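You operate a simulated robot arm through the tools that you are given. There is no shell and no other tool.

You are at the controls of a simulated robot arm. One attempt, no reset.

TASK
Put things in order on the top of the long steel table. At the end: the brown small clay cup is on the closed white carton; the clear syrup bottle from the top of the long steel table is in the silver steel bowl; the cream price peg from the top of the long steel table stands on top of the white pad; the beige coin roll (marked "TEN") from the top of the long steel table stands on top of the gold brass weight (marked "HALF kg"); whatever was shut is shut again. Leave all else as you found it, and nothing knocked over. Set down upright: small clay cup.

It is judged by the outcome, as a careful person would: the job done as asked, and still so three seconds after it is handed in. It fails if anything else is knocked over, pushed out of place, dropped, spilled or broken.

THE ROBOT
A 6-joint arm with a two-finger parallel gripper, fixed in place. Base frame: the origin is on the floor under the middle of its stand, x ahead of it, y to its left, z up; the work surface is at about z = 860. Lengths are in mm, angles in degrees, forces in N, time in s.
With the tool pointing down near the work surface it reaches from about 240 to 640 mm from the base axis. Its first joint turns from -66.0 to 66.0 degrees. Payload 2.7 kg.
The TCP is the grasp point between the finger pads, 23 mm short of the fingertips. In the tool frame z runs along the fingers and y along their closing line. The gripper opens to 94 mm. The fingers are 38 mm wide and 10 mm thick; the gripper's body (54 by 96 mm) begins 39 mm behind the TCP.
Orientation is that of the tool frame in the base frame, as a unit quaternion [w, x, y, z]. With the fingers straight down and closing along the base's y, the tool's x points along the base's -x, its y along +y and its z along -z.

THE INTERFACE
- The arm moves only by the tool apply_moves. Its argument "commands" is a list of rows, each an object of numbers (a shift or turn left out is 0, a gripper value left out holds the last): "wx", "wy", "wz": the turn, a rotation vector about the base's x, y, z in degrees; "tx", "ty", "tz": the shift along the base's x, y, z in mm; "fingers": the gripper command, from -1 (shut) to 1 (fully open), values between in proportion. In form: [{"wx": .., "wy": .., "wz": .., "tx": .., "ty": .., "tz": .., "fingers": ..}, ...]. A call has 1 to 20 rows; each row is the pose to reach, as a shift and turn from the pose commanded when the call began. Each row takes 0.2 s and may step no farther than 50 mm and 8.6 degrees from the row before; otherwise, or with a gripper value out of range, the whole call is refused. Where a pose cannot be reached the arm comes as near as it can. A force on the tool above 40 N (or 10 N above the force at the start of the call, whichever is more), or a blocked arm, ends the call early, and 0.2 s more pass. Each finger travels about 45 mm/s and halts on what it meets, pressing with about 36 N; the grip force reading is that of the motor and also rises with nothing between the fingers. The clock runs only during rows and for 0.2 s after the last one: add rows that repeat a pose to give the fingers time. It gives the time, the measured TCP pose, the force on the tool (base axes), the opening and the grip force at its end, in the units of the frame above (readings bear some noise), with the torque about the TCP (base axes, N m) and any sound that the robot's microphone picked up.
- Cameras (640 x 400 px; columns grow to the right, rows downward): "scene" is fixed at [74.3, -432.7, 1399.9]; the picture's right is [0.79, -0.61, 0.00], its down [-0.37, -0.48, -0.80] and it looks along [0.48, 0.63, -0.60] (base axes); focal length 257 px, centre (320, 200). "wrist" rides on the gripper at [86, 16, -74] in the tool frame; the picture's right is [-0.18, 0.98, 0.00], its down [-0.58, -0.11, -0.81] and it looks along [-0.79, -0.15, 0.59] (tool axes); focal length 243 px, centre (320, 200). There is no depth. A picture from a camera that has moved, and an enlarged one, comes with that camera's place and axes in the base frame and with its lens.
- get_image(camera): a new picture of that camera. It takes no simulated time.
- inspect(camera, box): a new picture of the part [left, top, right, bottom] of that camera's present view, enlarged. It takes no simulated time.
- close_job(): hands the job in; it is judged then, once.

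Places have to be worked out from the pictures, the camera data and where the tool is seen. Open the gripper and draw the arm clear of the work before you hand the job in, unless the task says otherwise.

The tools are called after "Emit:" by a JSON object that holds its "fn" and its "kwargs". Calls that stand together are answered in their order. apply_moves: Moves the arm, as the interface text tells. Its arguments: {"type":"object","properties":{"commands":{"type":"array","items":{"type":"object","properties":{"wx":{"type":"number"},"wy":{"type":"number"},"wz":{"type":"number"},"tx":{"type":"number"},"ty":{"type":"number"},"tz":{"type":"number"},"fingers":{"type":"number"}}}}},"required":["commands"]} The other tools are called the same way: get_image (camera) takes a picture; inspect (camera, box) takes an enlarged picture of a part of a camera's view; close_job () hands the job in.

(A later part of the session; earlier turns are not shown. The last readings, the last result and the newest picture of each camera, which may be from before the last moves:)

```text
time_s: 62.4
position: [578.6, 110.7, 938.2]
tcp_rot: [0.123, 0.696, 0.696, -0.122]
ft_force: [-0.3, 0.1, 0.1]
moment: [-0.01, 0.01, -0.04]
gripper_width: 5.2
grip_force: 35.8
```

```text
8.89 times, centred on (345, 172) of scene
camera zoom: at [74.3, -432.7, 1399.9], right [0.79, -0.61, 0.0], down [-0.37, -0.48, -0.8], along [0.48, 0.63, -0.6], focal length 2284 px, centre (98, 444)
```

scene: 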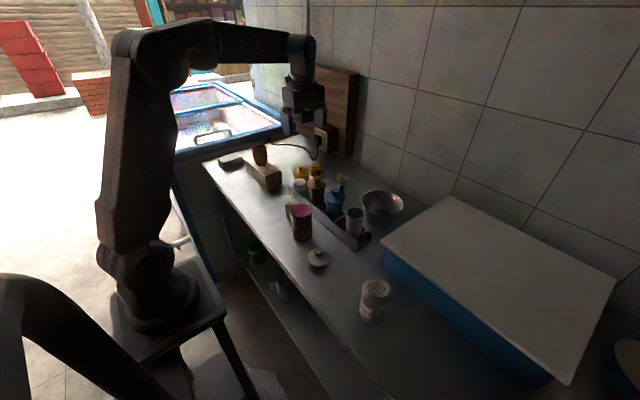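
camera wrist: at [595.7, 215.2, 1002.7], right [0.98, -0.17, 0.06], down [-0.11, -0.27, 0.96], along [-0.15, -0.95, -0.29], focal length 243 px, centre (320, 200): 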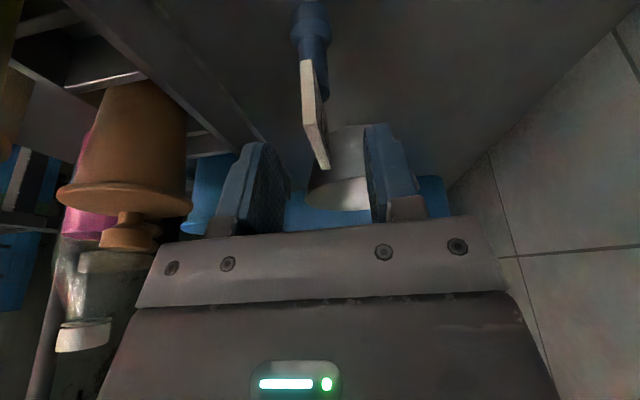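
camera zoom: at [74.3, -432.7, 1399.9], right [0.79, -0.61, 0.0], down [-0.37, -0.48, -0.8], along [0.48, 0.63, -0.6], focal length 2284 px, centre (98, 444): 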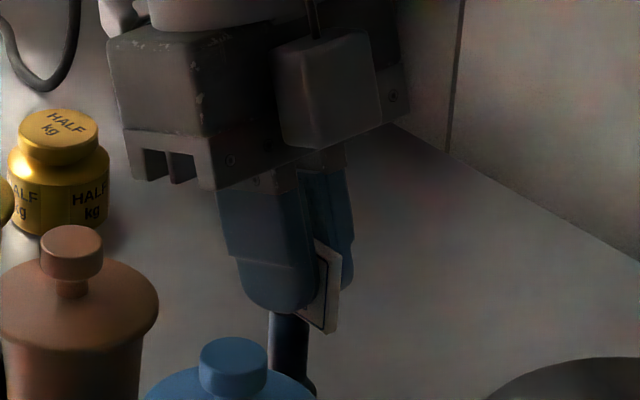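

Gripped at 5.2 mm. I lift slowly and check that the peg stays put in the fingers.

Emit:
{"fn": "apply_moves", "kwargs": {"commands": [{"tz": 1.5}, {"tz": 4}, {"tz": 8}, {"tz": 14}, {"tz": 20}, {"tz": 22}]}}

Emit:
{"fn": "inspect", "kwargs": {"camera": "wrist", "box": [220, 50, 440, 230]}}

Emit:
{"fn": "inspect", "kwargs": {"camera": "scene", "box": [320, 140, 370, 195]}}

```text
time_s: 63.8
position: [577.7, 108.5, 960.9]
tcp_rot: [0.122, 0.697, 0.696, -0.121]
ft_force: [-0.3, -0.3, -0.1]
moment: [-0.02, 0.0, 0.01]
gripper_width: 5.2
grip_force: 35.6
```

```text
2.22 times, centred on (330, 140) of wrist
camera zoom: at [594.9, 215.4, 1000.1], right [0.98, -0.17, 0.06], down [-0.11, -0.27, 0.96], along [-0.15, -0.95, -0.29], focal length 539 px, centre (298, 333)
```

zoom: 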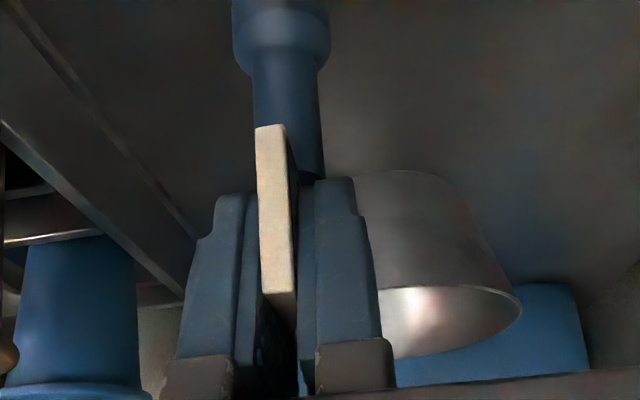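

```text
7.27 times, centred on (345, 168) of scene
camera zoom: at [74.3, -432.7, 1399.9], right [0.79, -0.61, 0.0], down [-0.37, -0.48, -0.8], along [0.48, 0.63, -0.6], focal length 1869 px, centre (138, 436)
```

zoom: 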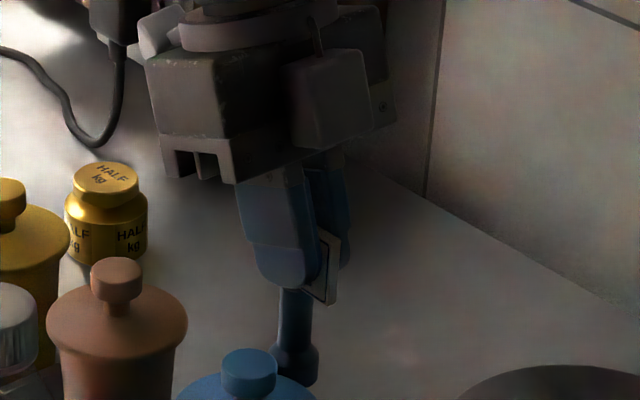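

The peg is held firmly. I continue up and then retract toward the base, clear of the canisters.

Emit:
{"fn": "apply_moves", "kwargs": {"commands": [{"tz": 8}, {"tz": 22}, {"tz": 42}, {"tx": -4, "tz": 64}, {"tx": -14, "tz": 86}, {"tx": -28, "tz": 106}, {"tx": -46, "tz": 120}, {"tx": -66, "ty": 2, "tz": 128}, {"tx": -90, "ty": 4, "tz": 132}, {"tx": -112, "ty": 6, "tz": 132}, {"tx": -128, "ty": 8, "tz": 132}, {"tx": -138, "ty": 10, "tz": 132}]}}

Emit:
{"fn": "get_image", "kwargs": {"camera": "wrist"}}

Emit:
{"fn": "get_image", "kwargs": {"camera": "scene"}}

```text
time_s: 66.4
position: [441.7, 121.4, 1092.2]
tcp_rot: [0.123, 0.697, 0.696, -0.122]
ft_force: [0.1, -0.2, -0.1]
moment: [0.01, 0.0, 0.0]
gripper_width: 5.5
grip_force: 36.4
```

```text
taken
camera wrist: at [456.9, 226.0, 1131.9], right [0.98, -0.17, 0.06], down [-0.11, -0.27, 0.96], along [-0.15, -0.95, -0.29], focal length 243 px, centre (320, 200)
```

wrist: 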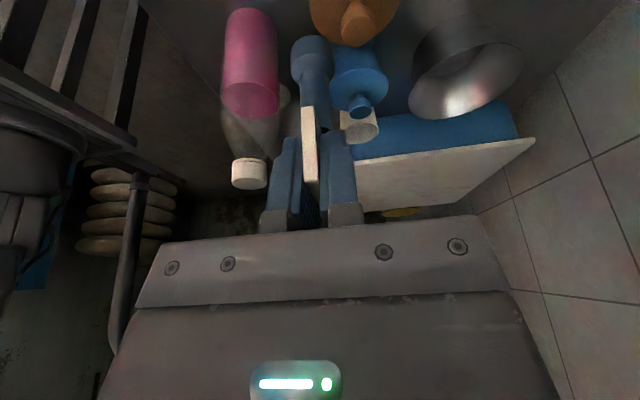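

```text
taken
```

scene: 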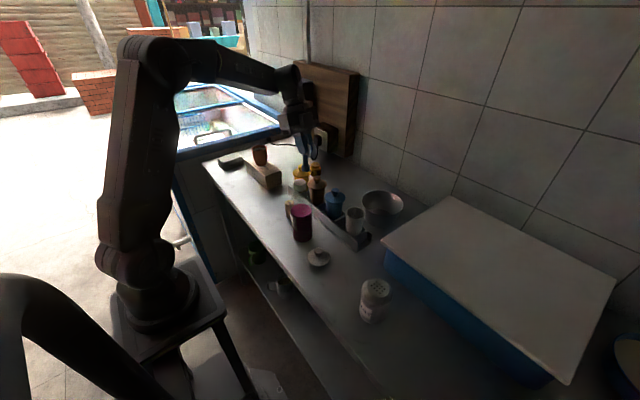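

Peg is secure. I rotate the yaw back (+147°) while carrying it toward the left side, keeping the 20° tilt.

Emit:
{"fn": "apply_moves", "kwargs": {"commands": [{"tx": -3, "ty": 5, "wz": 4}, {"tx": -8, "ty": 15, "wz": 11}, {"tx": -15, "ty": 28, "wz": 19}, {"tx": -23, "ty": 44, "wz": 27}, {"tx": -31, "ty": 61, "wz": 35}, {"tx": -39, "ty": 79, "wz": 43}, {"tx": -48, "ty": 97, "wz": 51}, {"tx": -56, "ty": 115, "wz": 59}, {"tx": -65, "ty": 133, "wz": 67}, {"tx": -73, "ty": 151, "wz": 75}, {"tx": -82, "ty": 169, "wz": 83}, {"tx": -90, "ty": 187, "wz": 91}, {"tx": -98, "ty": 205, "wz": 99}, {"tx": -107, "ty": 223, "wz": 107}, {"tx": -115, "ty": 241, "wz": 115}, {"tx": -124, "ty": 259, "wz": 123}, {"tx": -130, "ty": 275, "wz": 131}, {"tx": -136, "ty": 287, "wz": 139}, {"tx": -140, "ty": 295, "wz": 145}, {"tx": -141, "ty": 299, "wz": 147.3}]}}

Emit:
{"fn": "get_image", "kwargs": {"camera": "wrist"}}

Emit:
{"fn": "get_image", "kwargs": {"camera": "scene"}}

```text
time_s: 70.6
position: [299.3, 419.1, 1092.1]
tcp_rot: [0.151, -0.472, 0.864, 0.083]
ft_force: [1.1, 0.0, -0.7]
moment: [-0.02, -0.01, 0.0]
gripper_width: 5.2
grip_force: 36.1
```

```text
taken
camera wrist: at [228.1, 336.7, 1131.8], right [-0.73, 0.68, 0.06], down [0.24, 0.17, 0.96], along [0.64, 0.72, -0.29], focal length 243 px, centre (320, 200)
```

wrist: 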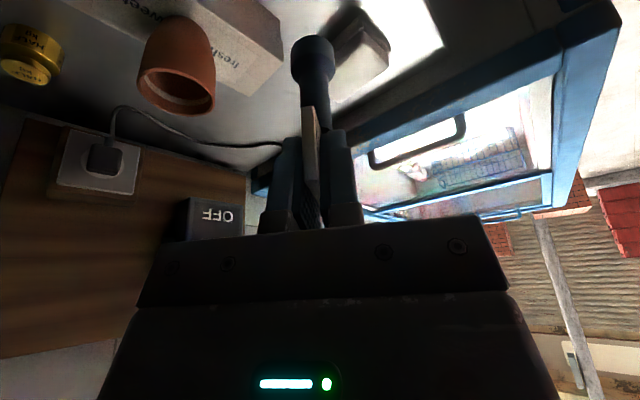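

```text
taken
```

scene: 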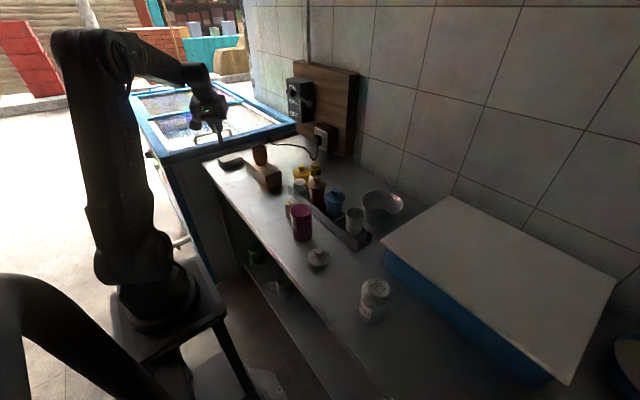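

Peg still upright in the grip. I move over the pad to about z=1000.

Emit:
{"fn": "apply_moves", "kwargs": {"commands": [{"tx": 3, "ty": 7, "tz": -4}, {"tx": 9, "ty": 22, "tz": -14}, {"tx": 18, "ty": 42, "tz": -28}, {"tx": 27, "ty": 64, "tz": -43}, {"tx": 36, "ty": 86, "tz": -58}, {"tx": 45, "ty": 107, "tz": -72}, {"tx": 52, "ty": 124, "tz": -83}, {"tx": 56, "ty": 133, "tz": -90}, {"tx": 57, "ty": 136, "tz": -92}, {"tx": 57, "ty": 136, "tz": -92}]}}

Emit:
{"fn": "get_image", "kwargs": {"camera": "wrist"}}

Emit:
{"fn": "inspect", "kwargs": {"camera": "scene", "box": [190, 110, 270, 180]}}

```text
time_s: 72.8
position: [355.5, 554.5, 1000.1]
tcp_rot: [0.151, -0.472, 0.865, 0.083]
ft_force: [0.0, -1.0, -0.7]
moment: [0.0, -0.03, -0.03]
gripper_width: 5.5
grip_force: 35.7
```

```text
taken
camera wrist: at [285.2, 473.5, 1039.7], right [-0.73, 0.68, 0.06], down [0.24, 0.17, 0.96], along [0.64, 0.72, -0.29], focal length 243 px, centre (320, 200)
```

wrist: 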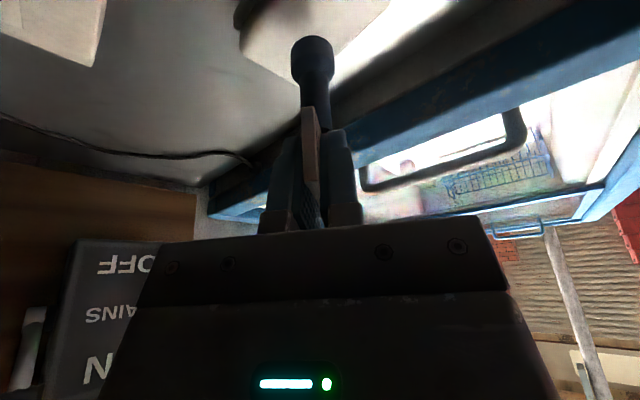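

```text
5.71 times, centred on (230, 145) of scene
camera zoom: at [74.3, -432.7, 1399.9], right [0.79, -0.61, 0.0], down [-0.37, -0.48, -0.8], along [0.48, 0.63, -0.6], focal length 1468 px, centre (834, 514)
```

zoom: 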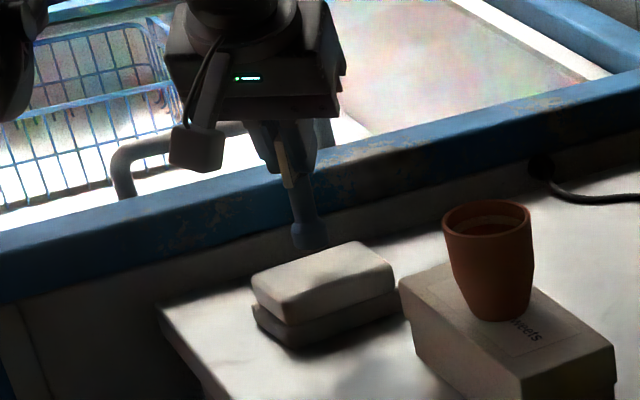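

The peg's base projects to about (358, 557), over the pad. I lower to just above contact.

Emit:
{"fn": "apply_moves", "kwargs": {"commands": [{"tz": -5}, {"tz": -11}, {"tz": -16}, {"tz": -19}, {"tz": -19}]}}

Emit:
{"fn": "inspect", "kwargs": {"camera": "scene", "box": [205, 130, 265, 180]}}

Emit:
{"fn": "inspect", "kwargs": {"camera": "wrist", "box": [230, 0, 420, 150]}}

```text
time_s: 74.0
position: [356.5, 554.9, 981.7]
tcp_rot: [0.151, -0.471, 0.865, 0.083]
ft_force: [-0.3, -0.9, -0.4]
moment: [-0.01, 0.01, 0.0]
gripper_width: 5.4
grip_force: 36.0
```

```text
8.00 times, centred on (235, 155) of scene
camera zoom: at [74.3, -432.7, 1399.9], right [0.79, -0.61, 0.0], down [-0.37, -0.48, -0.8], along [0.48, 0.63, -0.6], focal length 2056 px, centre (1000, 560)
```

zoom: 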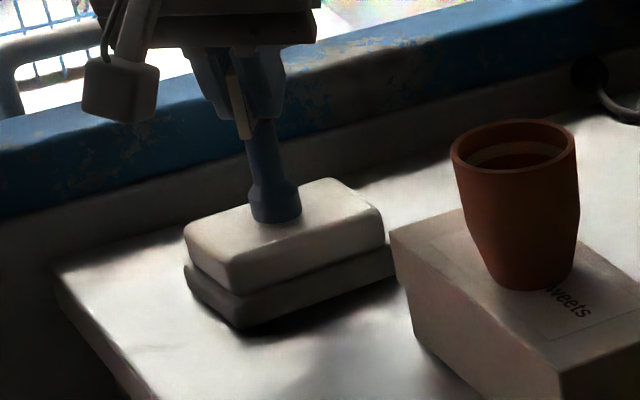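

```text
2.67 times, centred on (325, 75) of wrist
camera zoom: at [285.5, 473.0, 1020.7], right [-0.73, 0.68, 0.06], down [0.24, 0.17, 0.96], along [0.64, 0.72, -0.29], focal length 647 px, centre (307, 533)
```

zoom: 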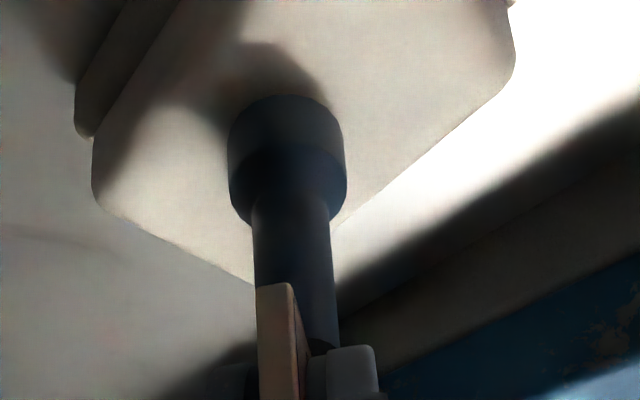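

Well centred over the pad. I lower in small steps until contact.

Emit:
{"fn": "apply_moves", "kwargs": {"commands": [{"tz": -2}, {"tz": -4}, {"tz": -5}, {"tz": -5}]}}

```text
time_s: 75.0
position: [356.9, 555.9, 976.8]
tcp_rot: [0.154, -0.471, 0.864, 0.083]
ft_force: [-0.3, -0.5, 7.3]
moment: [-0.05, 0.01, 0.0]
gripper_width: 5.5
grip_force: 36.1
```

Contact at z≈976.8 with 7 N. I open the fingers gradually.

Emit:
{"fn": "apply_moves", "kwargs": {"commands": [{"fingers": -0.85}, {"fingers": -0.8}, {"fingers": -0.7}, {"fingers": -0.55}, {"fingers": -0.4}, {"fingers": -0.2}, {"fingers": -0.1}]}}

Emit:
{"fn": "inspect", "kwargs": {"camera": "scene", "box": [205, 130, 265, 180]}}

Emit:
{"fn": "inspect", "kwargs": {"camera": "wrist", "box": [230, 0, 420, 220]}}

```text
time_s: 76.6
position: [356.8, 554.6, 977.6]
tcp_rot: [0.151, -0.472, 0.865, 0.083]
ft_force: [0.2, -0.1, -0.6]
moment: [0.0, 0.01, 0.0]
gripper_width: 42.3
grip_force: 0.0
```

```text
8.00 times, centred on (235, 155) of scene
camera zoom: at [74.3, -432.7, 1399.9], right [0.79, -0.61, 0.0], down [-0.37, -0.48, -0.8], along [0.48, 0.63, -0.6], focal length 2056 px, centre (1000, 560)
```

zoom: 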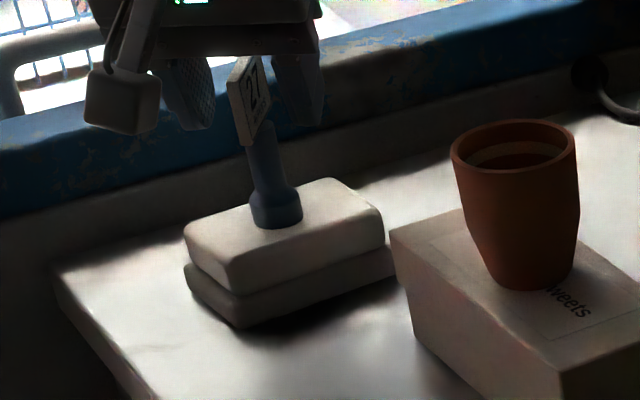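

```text
1.82 times, centred on (325, 110) of wrist
camera zoom: at [285.2, 472.8, 1015.8], right [-0.73, 0.68, 0.06], down [0.24, 0.17, 0.96], along [0.64, 0.72, -0.29], focal length 441 px, centre (311, 364)
```

zoom: 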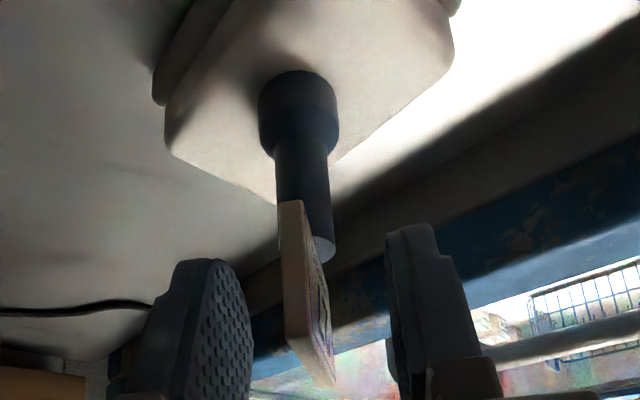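

The peg stands on the pad. I retreat along the tool axis (back and up) so the fingers slide clear.

Emit:
{"fn": "apply_moves", "kwargs": {"commands": [{"tx": -1.8, "ty": -2.9, "tz": 9.4}, {"tx": -5.5, "ty": -8.6, "tz": 28}, {"tx": -9.2, "ty": -14.4, "tz": 47}, {"tx": -13, "ty": -20, "tz": 66}, {"tx": -20, "ty": -32, "tz": 90}, {"tx": -35, "ty": -55, "tz": 105}, {"tx": -55, "ty": -85, "tz": 115}]}}

Emit:
{"fn": "inspect", "kwargs": {"camera": "scene", "box": [205, 120, 275, 180]}}

Emit:
{"fn": "get_image", "kwargs": {"camera": "wrist"}}

```text
time_s: 78.2
position: [301.6, 470.5, 1091.6]
tcp_rot: [0.151, -0.472, 0.864, 0.084]
ft_force: [-0.3, -0.2, -0.3]
moment: [-0.01, -0.01, 0.02]
gripper_width: 42.4
grip_force: 0.0
```

```text
6.67 times, centred on (240, 150) of scene
camera zoom: at [74.3, -432.7, 1399.9], right [0.79, -0.61, 0.0], down [-0.37, -0.48, -0.8], along [0.48, 0.63, -0.6], focal length 1713 px, centre (853, 533)
```

zoom: 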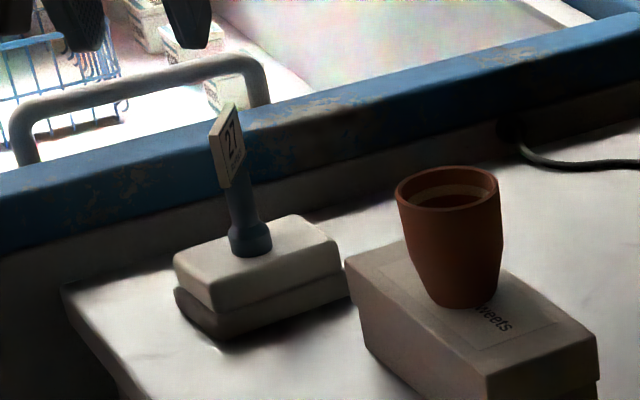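

```text
taken
camera wrist: at [230.5, 387.5, 1131.0], right [-0.73, 0.68, 0.06], down [0.24, 0.17, 0.96], along [0.64, 0.72, -0.29], focal length 243 px, centre (320, 200)
```

wrist: 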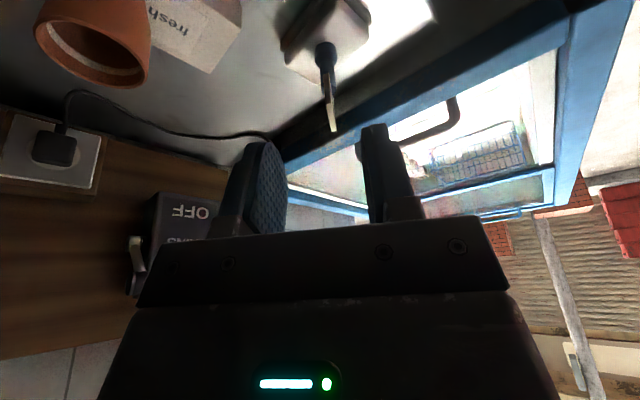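

The peg stands straight on the pad, and the cup is undisturbed. Next is the bottle: I remove the tilt and move back to the middle at a safe height.

Emit:
{"fn": "apply_moves", "kwargs": {"commands": [{"tx": -5, "ty": -20, "tz": 20, "wx": -5.6, "wy": 3.6}, {"tx": -10, "ty": -45, "tz": 40, "wx": -11.2, "wy": 7.2}, {"tx": -15, "ty": -75, "tz": 55, "wx": -16.8, "wy": 10.8}, {"tx": -18, "ty": -100, "tz": 60, "wx": -16.8, "wy": 10.8, "fingers": 0.2}]}}

Emit:
{"fn": "apply_moves", "kwargs": {"commands": [{"tx": 0, "ty": -35, "wz": -6}, {"tx": 0, "ty": -70, "wz": -12}, {"tx": 0, "ty": -105, "wz": -18}, {"tx": 0, "ty": -140, "wz": -24}, {"tx": 0, "ty": -175, "wz": -30}, {"tx": 0, "ty": -210, "wz": -36}, {"tx": 0, "ty": -245, "wz": -42}, {"tx": 0, "ty": -280, "wz": -48}, {"tx": 0, "ty": -315, "wz": -54}, {"tx": 0, "ty": -340, "wz": -57.3}]}}

Emit:
{"fn": "get_image", "kwargs": {"camera": "wrist"}}

Emit:
{"fn": "get_image", "kwargs": {"camera": "scene"}}

```text
time_s: 79.2
position: [284.2, 370.2, 1151.6]
tcp_rot: [0.0, -0.479, 0.878, 0.0]
ft_force: [-0.5, 0.7, 0.7]
moment: [0.01, -0.02, 0.01]
gripper_width: 56.4
grip_force: 0.0
```

```text
time_s: 81.4
position: [283.6, 29.6, 1150.8]
tcp_rot: [0.0, 0.002, 1.0, 0.001]
ft_force: [0.2, 0.4, -0.3]
moment: [-0.01, -0.01, 0.01]
gripper_width: 56.4
grip_force: 0.0
```

```text
taken
camera wrist: at [197.2, 44.9, 1225.0], right [0.19, 0.98, 0.0], down [0.58, -0.11, 0.81], along [0.79, -0.15, -0.59], focal length 243 px, centre (320, 200)
```

wrist: 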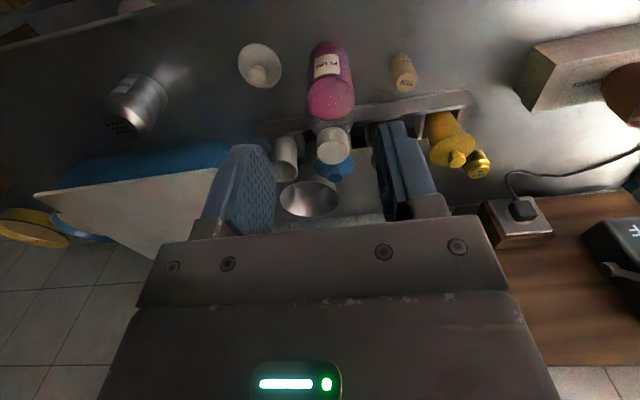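

```text
taken
```

scene: 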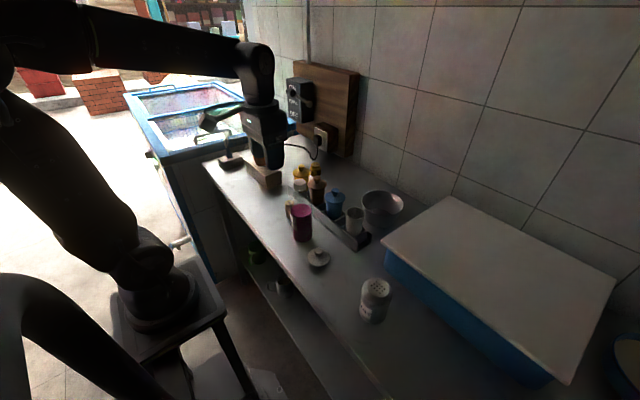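

Good view of the bottle from behind. I zoom on the bottle, and also on it in the scene view, to see the cap and shoulder shape.

Emit:
{"fn": "inspect", "kwargs": {"camera": "wrist", "box": [280, 30, 380, 180]}}

Emit:
{"fn": "inspect", "kwargs": {"camera": "scene", "box": [280, 170, 330, 250]}}

Emit:
{"fn": "inspect", "kwargs": {"camera": "wrist", "box": [260, 120, 380, 230]}}

```text
2.67 times, centred on (330, 105) of wrist
camera zoom: at [197.2, 44.9, 1225.0], right [0.19, 0.98, 0.0], down [0.58, -0.11, 0.81], along [0.79, -0.15, -0.59], focal length 647 px, centre (293, 453)
```

zoom: 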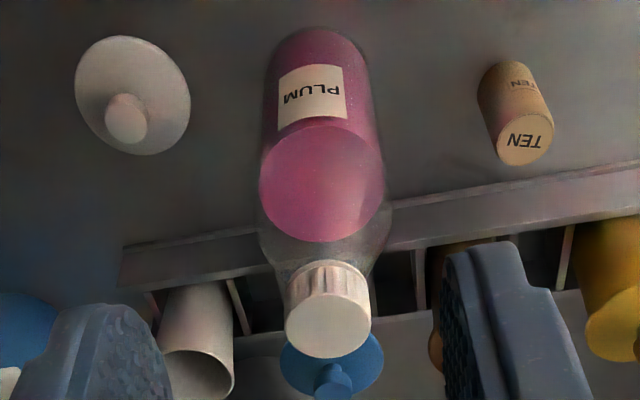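

```text
5.00 times, centred on (305, 210) of scene
camera zoom: at [74.3, -432.7, 1399.9], right [0.79, -0.61, 0.0], down [-0.37, -0.48, -0.8], along [0.48, 0.63, -0.6], focal length 1285 px, centre (395, 150)
```

zoom: 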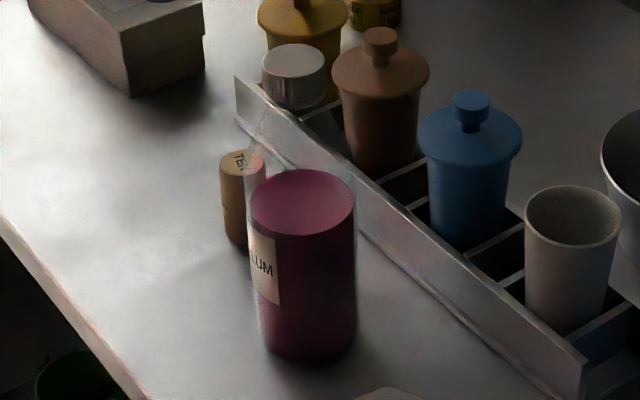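

```text
3.64 times, centred on (320, 175) of wrist
camera zoom: at [197.2, 44.9, 1225.0], right [0.19, 0.98, 0.0], down [0.58, -0.11, 0.81], along [0.79, -0.15, -0.59], focal length 882 px, centre (320, 291)
```

zoom: 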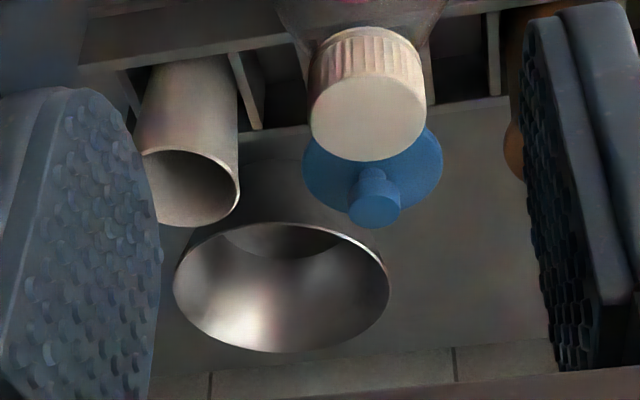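

The cap is about 31 mm wide with its top at about (361, 27, 1046). I zoom in harder on the cap and shoulder to choose the grip height.

Emit:
{"fn": "inspect", "kwargs": {"camera": "scene", "box": [288, 172, 318, 202]}}

Emit:
{"fn": "inspect", "kwargs": {"camera": "wrist", "box": [300, 95, 370, 175]}}

```text
13.33 times, centred on (303, 187) of scene
camera zoom: at [74.3, -432.7, 1399.9], right [0.79, -0.61, 0.0], down [-0.37, -0.48, -0.8], along [0.48, 0.63, -0.6], focal length 3426 px, centre (547, 373)
```

zoom: 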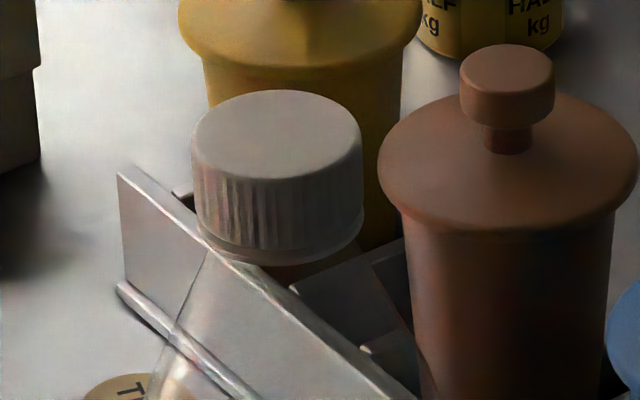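

```text
5.00 times, centred on (335, 135) of wrist
camera zoom: at [197.2, 44.9, 1225.0], right [0.19, 0.98, 0.0], down [0.58, -0.11, 0.81], along [0.79, -0.15, -0.59], focal length 1213 px, centre (245, 525)
```

zoom: 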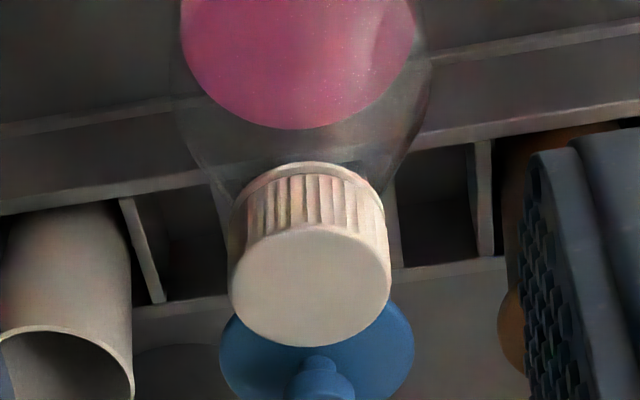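

The shoulder widens right below the cap, so I'll grip only the cap (tips at about z=1025). Now I locate the bowl precisely.

Emit:
{"fn": "inspect", "kwargs": {"camera": "scene", "box": [350, 180, 410, 240]}}

Emit:
{"fn": "inspect", "kwargs": {"camera": "wrist", "box": [270, 160, 350, 225]}}

```text
6.67 times, centred on (380, 210) of scene
camera zoom: at [74.3, -432.7, 1399.9], right [0.79, -0.61, 0.0], down [-0.37, -0.48, -0.8], along [0.48, 0.63, -0.6], focal length 1713 px, centre (-80, 133)
```

zoom: 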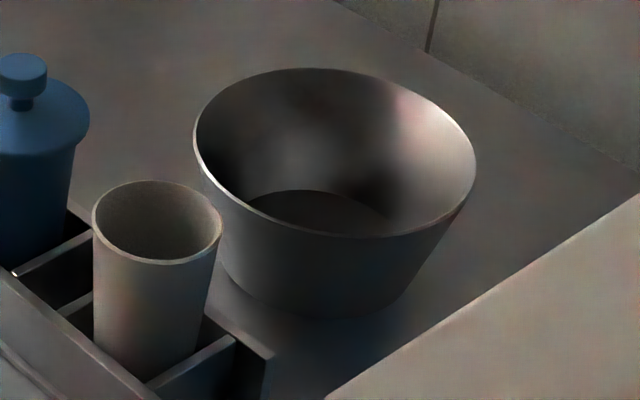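

```text
6.15 times, centred on (310, 192) of wrist
camera zoom: at [197.2, 44.9, 1225.0], right [0.19, 0.98, 0.0], down [0.58, -0.11, 0.81], along [0.79, -0.15, -0.59], focal length 1493 px, centre (382, 246)
```

zoom: 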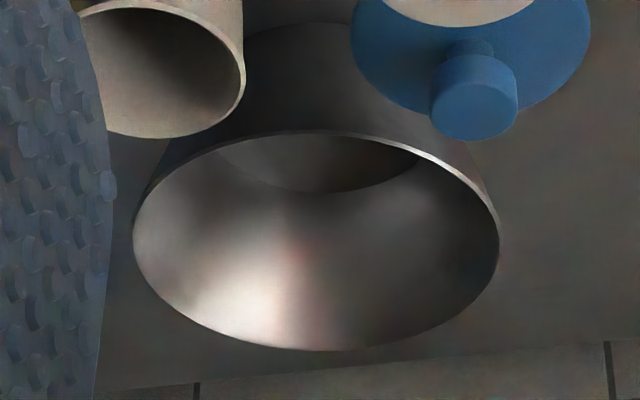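

The bowl's rim centre triangulates to (602, -55, 917), diameter about 129 mm. I take one closer look at the bowl from above before picking the bottle.

Emit:
{"fn": "apply_moves", "kwargs": {"commands": [{"tx": 35, "ty": -20}, {"tx": 70, "ty": -40}, {"tx": 105, "ty": -60, "tz": -5}, {"tx": 140, "ty": -75, "tz": -15}, {"tx": 175, "ty": -85, "tz": -30}, {"tx": 205, "ty": -85, "tz": -45}, {"tx": 205, "ty": -85, "tz": -45}]}}

Emit:
{"fn": "get_image", "kwargs": {"camera": "wrist"}}

Emit:
{"fn": "inspect", "kwargs": {"camera": "wrist", "box": [250, 60, 390, 220]}}

```text
time_s: 83.0
position: [488.3, -53.7, 1106.2]
tcp_rot: [-0.002, 0.002, 1.0, 0.0]
ft_force: [-0.6, 0.0, 0.2]
moment: [0.01, 0.0, 0.01]
gripper_width: 56.3
grip_force: 0.0
```

```text
taken
camera wrist: at [402.3, -39.4, 1180.1], right [0.19, 0.98, 0.0], down [0.58, -0.11, 0.81], along [0.79, -0.15, -0.59], focal length 243 px, centre (320, 200)
```

wrist: 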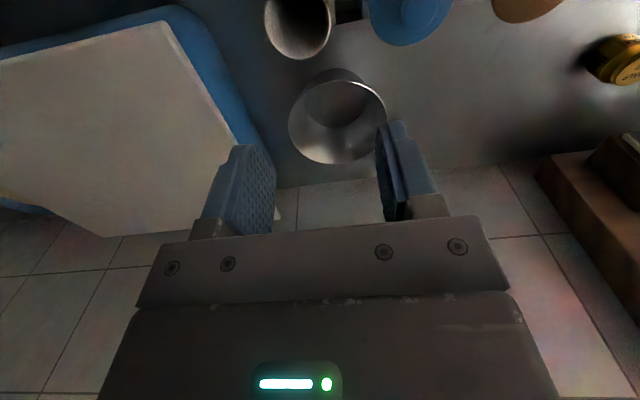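

```text
2.50 times, centred on (320, 140) of wrist
camera zoom: at [402.3, -39.4, 1180.1], right [0.19, 0.98, 0.0], down [0.58, -0.11, 0.81], along [0.79, -0.15, -0.59], focal length 606 px, centre (320, 350)
```

zoom: 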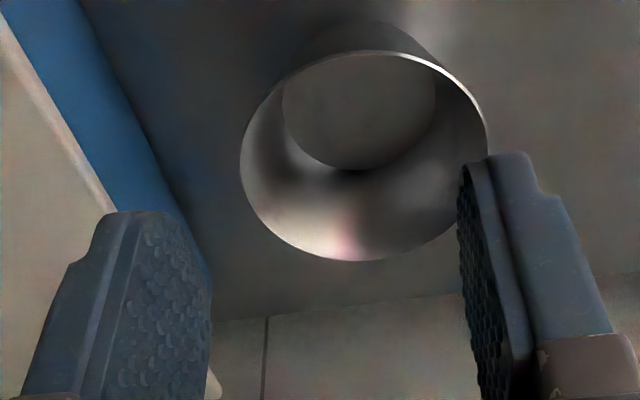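

The bowl floor is about 86 mm wide, centred near (597, -54), so the bottle can stand in it. I move above the bottle cap with a 10° outward tilt (for later reach over the bowl).

Emit:
{"fn": "apply_moves", "kwargs": {"commands": [{"tx": -25, "ty": 16, "tz": 10, "wy": -2, "fingers": 0.5}, {"tx": -52, "ty": 33, "tz": 14, "wy": -4, "fingers": 0.5}, {"tx": -80, "ty": 50, "tz": 14, "wy": -6, "fingers": 0.5}, {"tx": -105, "ty": 67, "tz": 14, "wy": -8, "fingers": 0.5}, {"tx": -127.3, "ty": 80.7, "tz": 14, "wy": -10, "fingers": 0.5}, {"tx": -127.3, "ty": 80.7, "tz": 14, "wy": -10, "fingers": 0.5}]}}

Emit:
{"fn": "get_image", "kwargs": {"camera": "wrist"}}

Emit:
{"fn": "inspect", "kwargs": {"camera": "scene", "box": [250, 110, 350, 250]}}

```text
time_s: 84.4
position: [359.7, 26.8, 1120.7]
tcp_rot: [0.087, 0.001, 0.996, 0.001]
ft_force: [0.1, -0.1, -0.3]
moment: [0.01, -0.01, -0.01]
gripper_width: 70.4
grip_force: 0.0
```

```text
taken
camera wrist: at [262.3, 41.6, 1177.9], right [0.18, 0.98, 0.03], down [0.43, -0.11, 0.89], along [0.88, -0.15, -0.45], focal length 243 px, centre (320, 200)
```

wrist: 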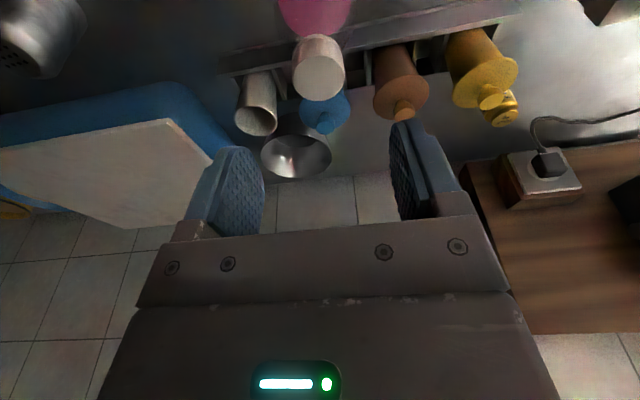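

```text
2.86 times, centred on (300, 180) of scene
camera zoom: at [74.3, -432.7, 1399.9], right [0.79, -0.61, 0.0], down [-0.37, -0.48, -0.8], along [0.48, 0.63, -0.6], focal length 734 px, centre (377, 257)
```

zoom: 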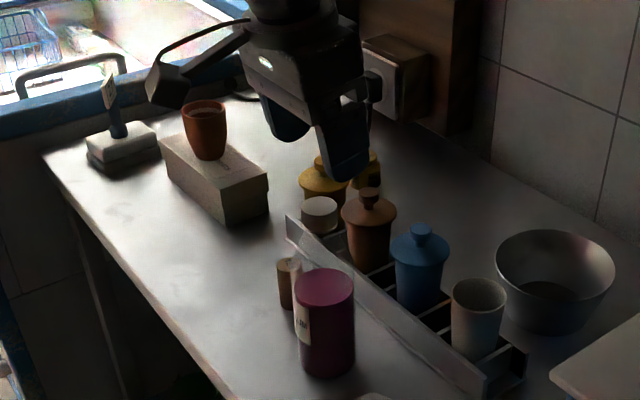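

The cap's centre projects to (359, 28), aligned with the TCP. I descend to about z=1060 and check.

Emit:
{"fn": "apply_moves", "kwargs": {"commands": [{"tx": 0.3, "ty": 0.5, "tz": -15}, {"tx": 0.3, "ty": 0.5, "tz": -35}, {"tx": 0.3, "ty": 0.5, "tz": -52}, {"tx": 0.3, "ty": 0.5, "tz": -60}, {"tx": 0.3, "ty": 0.5, "tz": -60}]}}

Emit:
{"fn": "inspect", "kwargs": {"camera": "wrist", "box": [180, 60, 470, 240]}}

Emit:
{"fn": "inspect", "kwargs": {"camera": "scene", "box": [270, 150, 330, 220]}}

```text
time_s: 85.6
position: [362.2, 26.5, 1060.7]
tcp_rot: [0.087, 0.001, 0.996, 0.0]
ft_force: [0.0, 0.1, 0.2]
moment: [0.02, 0.01, 0.02]
gripper_width: 70.4
grip_force: 0.0
```

```text
2.21 times, centred on (325, 150) of wrist
camera zoom: at [263.7, 41.0, 1117.9], right [0.18, 0.98, 0.03], down [0.43, -0.11, 0.89], along [0.88, -0.15, -0.45], focal length 535 px, centre (309, 310)
```

zoom: 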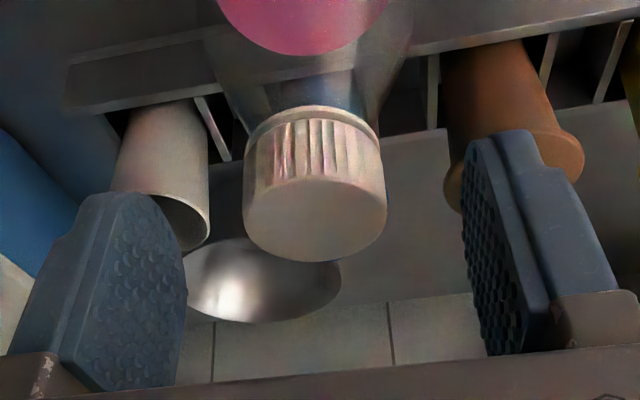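

```text
5.71 times, centred on (300, 185) of scene
camera zoom: at [74.3, -432.7, 1399.9], right [0.79, -0.61, 0.0], down [-0.37, -0.48, -0.8], along [0.48, 0.63, -0.6], focal length 1468 px, centre (434, 286)
```

zoom: 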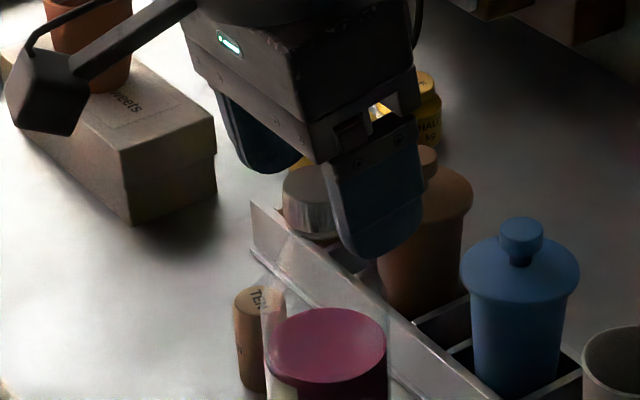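

Aligned. I go down to z≈1048 and close on the cap.

Emit:
{"fn": "apply_moves", "kwargs": {"commands": [{"tz": -5}, {"tz": -10}, {"tz": -12.5}, {"tz": -12.5}]}}

Emit:
{"fn": "apply_moves", "kwargs": {"commands": [{"fingers": 0.2}, {"fingers": -0.05}, {"fingers": -0.2}, {"fingers": -0.35}, {"fingers": -0.5}, {"fingers": -0.6}, {"fingers": -0.6}, {"fingers": -0.6}]}}

Emit:
{"fn": "inspect", "kwargs": {"camera": "wrist", "box": [180, 60, 470, 240]}}

```text
time_s: 86.6
position: [361.7, 25.7, 1049.2]
tcp_rot: [0.087, 0.001, 0.996, -0.001]
ft_force: [-0.1, -0.6, -0.4]
moment: [0.03, 0.02, 0.0]
gripper_width: 70.6
grip_force: 0.1
```

```text
time_s: 88.4
position: [361.9, 26.8, 1049.3]
tcp_rot: [0.086, 0.0, 0.996, 0.001]
ft_force: [0.5, 2.2, 1.5]
moment: [0.2, -0.04, 0.02]
gripper_width: 29.7
grip_force: 35.7
```

```text
2.21 times, centred on (325, 150) of wrist
camera zoom: at [263.5, 41.0, 1105.5], right [0.18, 0.98, 0.03], down [0.43, -0.11, 0.89], along [0.88, -0.15, -0.45], focal length 535 px, centre (309, 310)
```

zoom: 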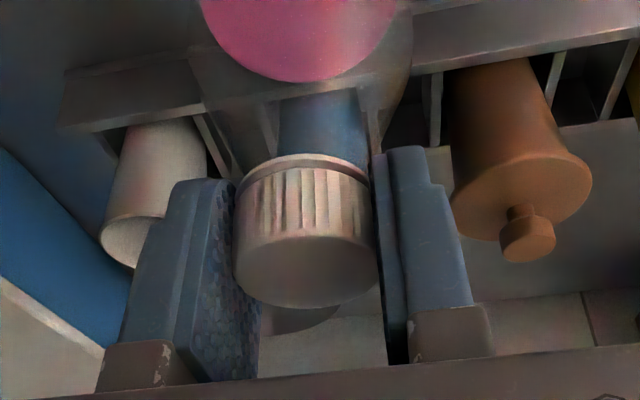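

The cap is clamped (29.7 mm). I lift slowly and check for slip.

Emit:
{"fn": "apply_moves", "kwargs": {"commands": [{"tz": 1}, {"tz": 3}, {"tz": 6}, {"tz": 10}, {"tz": 12}, {"tz": 12}]}}

Emit:
{"fn": "inspect", "kwargs": {"camera": "wrist", "box": [180, 60, 470, 240]}}

Emit:
{"fn": "inspect", "kwargs": {"camera": "scene", "box": [270, 150, 340, 250]}}

```text
time_s: 89.8
position: [361.7, 27.5, 1060.3]
tcp_rot: [0.086, 0.001, 0.996, 0.001]
ft_force: [0.4, 0.0, -3.6]
moment: [-0.05, 0.0, -0.04]
gripper_width: 29.9
grip_force: 36.0
```

```text
2.21 times, centred on (325, 150) of wrist
camera zoom: at [263.6, 41.0, 1117.3], right [0.18, 0.98, 0.03], down [0.43, -0.11, 0.89], along [0.88, -0.15, -0.45], focal length 535 px, centre (309, 310)
```

zoom: 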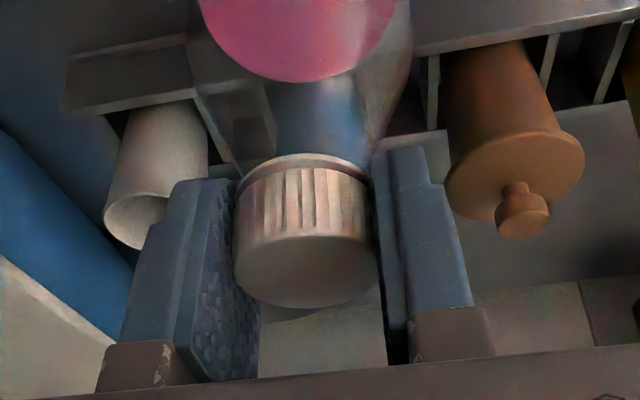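

```text
4.00 times, centred on (305, 200) of scene
camera zoom: at [74.3, -432.7, 1399.9], right [0.79, -0.61, 0.0], down [-0.37, -0.48, -0.8], along [0.48, 0.63, -0.6], focal length 1028 px, centre (380, 200)
```

zoom: 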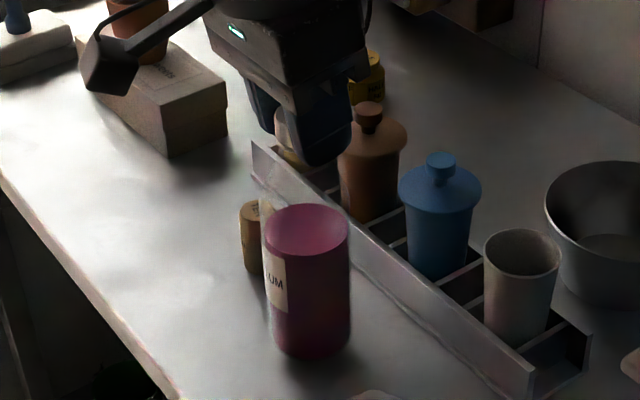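

The bottle is lifted with no slip (about 4 N). I raise it to z≈1175.

Emit:
{"fn": "apply_moves", "kwargs": {"commands": [{"tz": 3}, {"tz": 9}, {"tz": 18}, {"tz": 30}, {"tz": 43}, {"tz": 57}, {"tz": 71}, {"tz": 84}, {"tz": 96}, {"tz": 106}, {"tz": 112}, {"tz": 115}, {"tz": 115}]}}

Emit:
{"fn": "inspect", "kwargs": {"camera": "wrist", "box": [180, 60, 470, 240]}}

Emit:
{"fn": "inspect", "kwargs": {"camera": "scene", "box": [230, 70, 420, 250]}}

```text
time_s: 92.6
position: [362.0, 25.6, 1175.6]
tcp_rot: [0.087, 0.0, 0.996, 0.0]
ft_force: [0.9, 0.6, -4.2]
moment: [0.01, -0.01, 0.0]
gripper_width: 29.7
grip_force: 36.4
```

```text
2.21 times, centred on (325, 150) of wrist
camera zoom: at [263.9, 41.2, 1232.4], right [0.18, 0.98, 0.03], down [0.43, -0.11, 0.89], along [0.88, -0.15, -0.45], focal length 535 px, centre (309, 310)
```

zoom: 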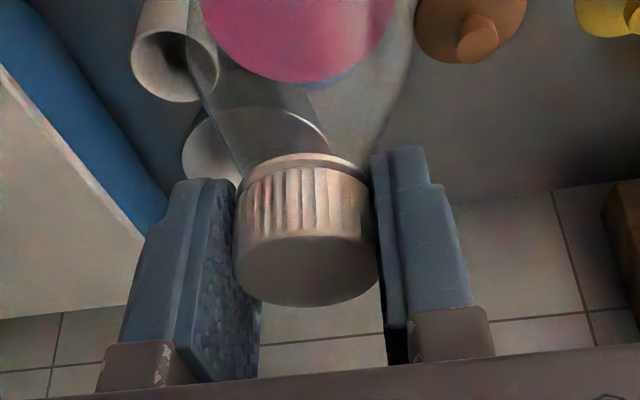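

```text
2.22 times, centred on (325, 160) of scene
camera zoom: at [74.3, -432.7, 1399.9], right [0.79, -0.61, 0.0], down [-0.37, -0.48, -0.8], along [0.48, 0.63, -0.6], focal length 571 px, centre (309, 289)
```

zoom: 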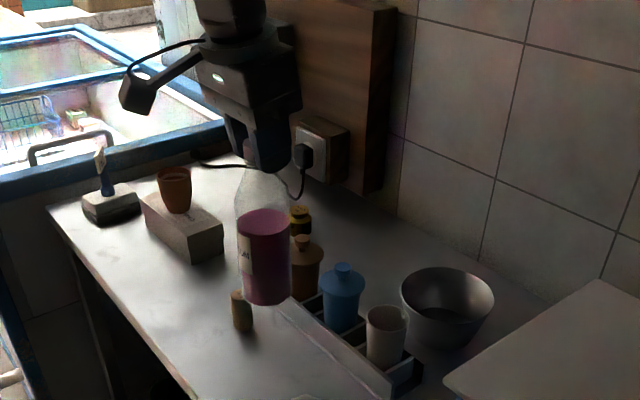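

Bottle hangs straight; its bottom is near z≈987. I first shift sideways to y≈-54, then carry it outward over the tumbler to above the bowl.

Emit:
{"fn": "apply_moves", "kwargs": {"commands": [{"tx": 1, "ty": -5, "tz": 1}, {"tx": 4, "ty": -15, "tz": 2}, {"tx": 9, "ty": -30, "tz": 3}, {"tx": 16, "ty": -47, "tz": 3}, {"tx": 25, "ty": -62, "tz": 3}, {"tx": 38, "ty": -73, "tz": 3}, {"tx": 54, "ty": -79, "tz": 3}, {"tx": 72, "ty": -80.5, "tz": 3}, {"tx": 92, "ty": -80.5, "tz": 3}, {"tx": 112, "ty": -80.5, "tz": 3}, {"tx": 132, "ty": -80.5, "tz": 3}, {"tx": 152, "ty": -80.5, "tz": 3}, {"tx": 172, "ty": -80.5, "tz": 2}, {"tx": 191, "ty": -80.5, "tz": 1}, {"tx": 208, "ty": -80.5, "tz": 0}, {"tx": 221, "ty": -80.5, "tz": 0}, {"tx": 230, "ty": -80.5, "tz": 0}, {"tx": 235, "ty": -80.5, "tz": 0}, {"tx": 236, "ty": -80.5, "tz": 0}]}}

Emit:
{"fn": "get_image", "kwargs": {"camera": "wrist"}}

Emit:
{"fn": "inspect", "kwargs": {"camera": "scene", "box": [280, 70, 470, 250]}}

```text
time_s: 96.6
position: [598.1, -54.3, 1175.3]
tcp_rot: [0.087, 0.0, 0.996, 0.001]
ft_force: [-0.4, -0.8, -3.6]
moment: [0.01, -0.01, 0.01]
gripper_width: 30.0
grip_force: 36.2
```

```text
taken
camera wrist: at [499.6, -39.1, 1232.0], right [0.18, 0.98, 0.03], down [0.43, -0.11, 0.89], along [0.88, -0.15, -0.45], focal length 243 px, centre (320, 200)
```

wrist: 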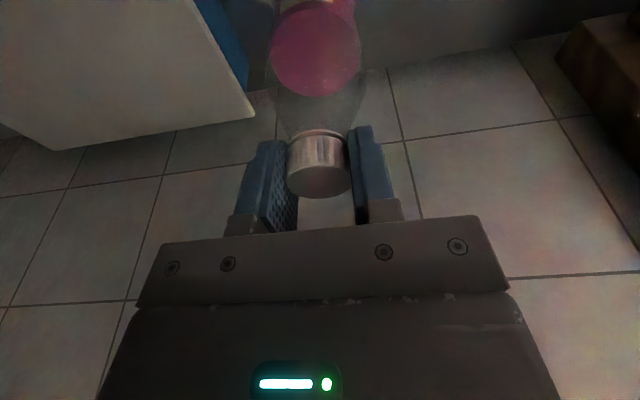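

```text
2.22 times, centred on (375, 160) of scene
camera zoom: at [74.4, -432.7, 1399.9], right [0.79, -0.61, 0.0], down [-0.37, -0.48, -0.8], along [0.48, 0.63, -0.6], focal length 571 px, centre (198, 289)
```

zoom: 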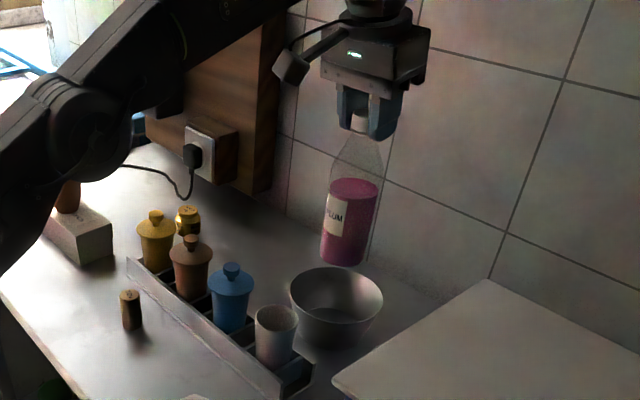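

The bottle is right above the bowl. I lower it straight down to about 12 mm above the expected floor contact.

Emit:
{"fn": "apply_moves", "kwargs": {"commands": [{"tx": -1, "tz": -4}, {"tx": -1, "tz": -12}, {"tx": -1, "tz": -24}, {"tx": -1, "tz": -38}, {"tx": -1, "tz": -54}, {"tx": -1, "tz": -70}, {"tx": -1, "tz": -85}, {"tx": -1, "tz": -97}, {"tx": -1, "tz": -106}, {"tx": -1, "tz": -111}, {"tx": -1, "tz": -112}]}}

Emit:
{"fn": "get_image", "kwargs": {"camera": "wrist"}}

Emit:
{"fn": "inspect", "kwargs": {"camera": "scene", "box": [320, 130, 430, 240]}}

```text
time_s: 99.0
position: [596.2, -53.3, 1062.4]
tcp_rot: [0.087, 0.001, 0.996, 0.0]
ft_force: [0.2, 0.4, -3.9]
moment: [0.04, 0.01, 0.02]
gripper_width: 29.5
grip_force: 36.0
```

```text
taken
camera wrist: at [498.5, -39.2, 1119.6], right [0.18, 0.98, 0.03], down [0.43, -0.11, 0.89], along [0.88, -0.15, -0.45], focal length 243 px, centre (320, 200)
```

wrist: 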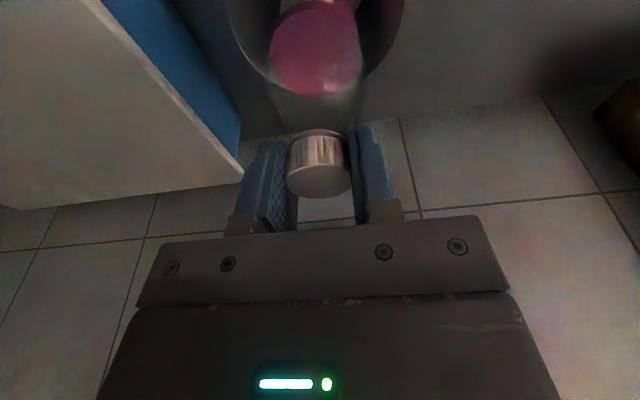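

```text
3.64 times, centred on (375, 185) of scene
camera zoom: at [74.4, -432.7, 1399.9], right [0.79, -0.61, 0.0], down [-0.37, -0.48, -0.8], along [0.48, 0.63, -0.6], focal length 934 px, centre (120, 254)
```

zoom: 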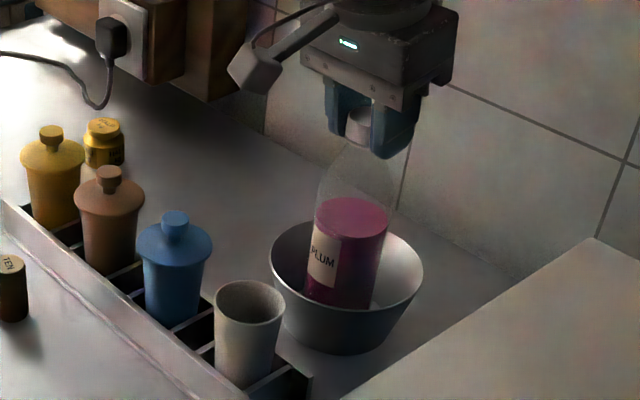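

The bottle is inside the bowl, centred. I lower in small steps until the floor takes the weight.

Emit:
{"fn": "apply_moves", "kwargs": {"commands": [{"tz": -2}, {"tz": -4}, {"tz": -6}, {"tz": -7}]}}

```text
time_s: 100.0
position: [597.2, -54.8, 1055.5]
tcp_rot: [0.086, 0.0, 0.996, 0.0]
ft_force: [-0.2, -0.2, -3.4]
moment: [0.01, -0.01, 0.02]
gripper_width: 29.8
grip_force: 35.8
```

Emit:
{"fn": "apply_moves", "kwargs": {"commands": [{"tz": -1.5}, {"tz": -3}, {"tz": -3}]}}

```text
time_s: 100.8
position: [596.6, -55.1, 1053.1]
tcp_rot: [0.087, 0.001, 0.996, -0.001]
ft_force: [-0.5, -0.4, -2.1]
moment: [0.0, 0.07, 0.01]
gripper_width: 29.4
grip_force: 35.6
```

Emit:
{"fn": "apply_moves", "kwargs": {"commands": [{"tz": -1}, {"tz": -1.5}, {"tz": -1.5}]}}

Emit:
{"fn": "inspect", "kwargs": {"camera": "scene", "box": [330, 150, 420, 240]}}

```text
time_s: 101.6
position: [597.3, -53.9, 1053.7]
tcp_rot: [0.089, 0.002, 0.996, 0.0]
ft_force: [-2.6, 0.6, 8.1]
moment: [0.07, 0.54, 0.04]
gripper_width: 29.8
grip_force: 35.6
```

```text
4.44 times, centred on (375, 195) of scene
camera zoom: at [74.1, -432.7, 1399.9], right [0.79, -0.61, 0.0], down [-0.37, -0.48, -0.8], along [0.48, 0.63, -0.6], focal length 1142 px, centre (76, 222)
```

zoom: 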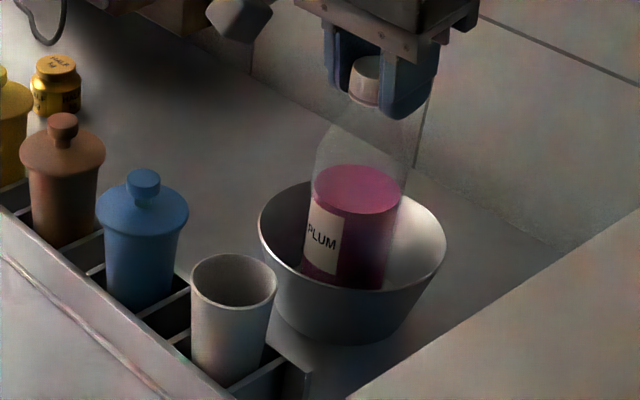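

The floor now carries the load (8 N up). I relieve the pressure slightly and then open the fingers slowly.

Emit:
{"fn": "apply_moves", "kwargs": {"commands": [{"tz": 0.6}, {"tz": 1.0}, {"tz": 1.0}]}}

```text
time_s: 102.4
position: [596.8, -55.4, 1052.4]
tcp_rot: [0.087, 0.001, 0.996, 0.001]
ft_force: [-0.1, 0.7, 6.8]
moment: [-0.01, 0.0, -0.01]
gripper_width: 29.8
grip_force: 36.2
```

Emit:
{"fn": "apply_moves", "kwargs": {"commands": [{"fingers": -0.34}, {"fingers": -0.3}, {"fingers": -0.2}, {"fingers": -0.05}, {"fingers": 0.15}, {"fingers": 0.4}, {"fingers": 0.5}, {"fingers": 0.5}]}}

Emit:
{"fn": "inspect", "kwargs": {"camera": "scene", "box": [330, 150, 420, 240]}}

Emit:
{"fn": "get_image", "kwargs": {"camera": "wrist"}}

```text
time_s: 104.2
position: [596.5, -54.1, 1051.8]
tcp_rot: [0.086, 0.001, 0.996, 0.0]
ft_force: [0.6, 0.5, -0.4]
moment: [0.01, -0.02, -0.01]
gripper_width: 70.4
grip_force: 0.0
```

```text
4.44 times, centred on (375, 195) of scene
camera zoom: at [74.3, -432.7, 1399.9], right [0.79, -0.61, 0.0], down [-0.37, -0.48, -0.8], along [0.48, 0.63, -0.6], focal length 1142 px, centre (76, 222)
```

zoom: 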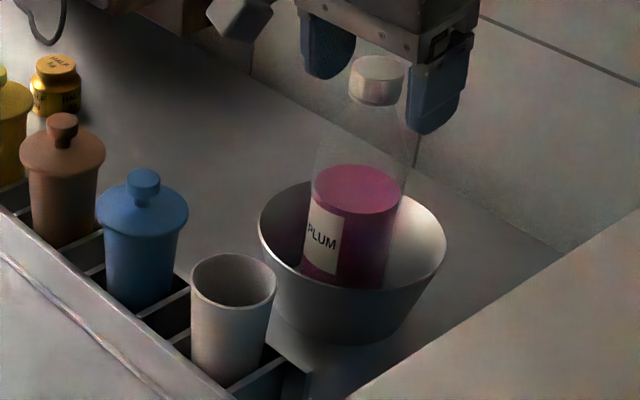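

```text
taken
camera wrist: at [498.8, -39.3, 1109.4], right [0.18, 0.98, 0.03], down [0.43, -0.11, 0.89], along [0.88, -0.15, -0.45], focal length 243 px, centre (320, 200)
```

wrist: 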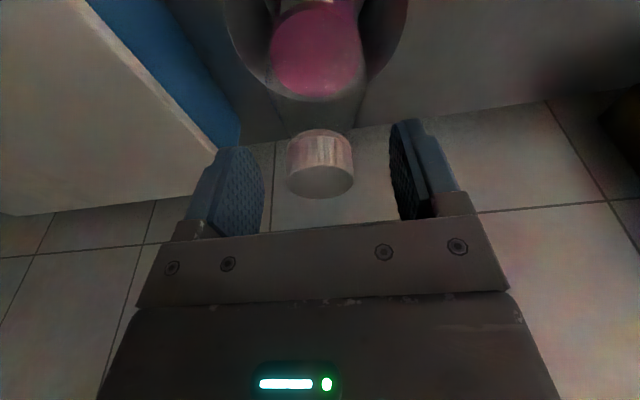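

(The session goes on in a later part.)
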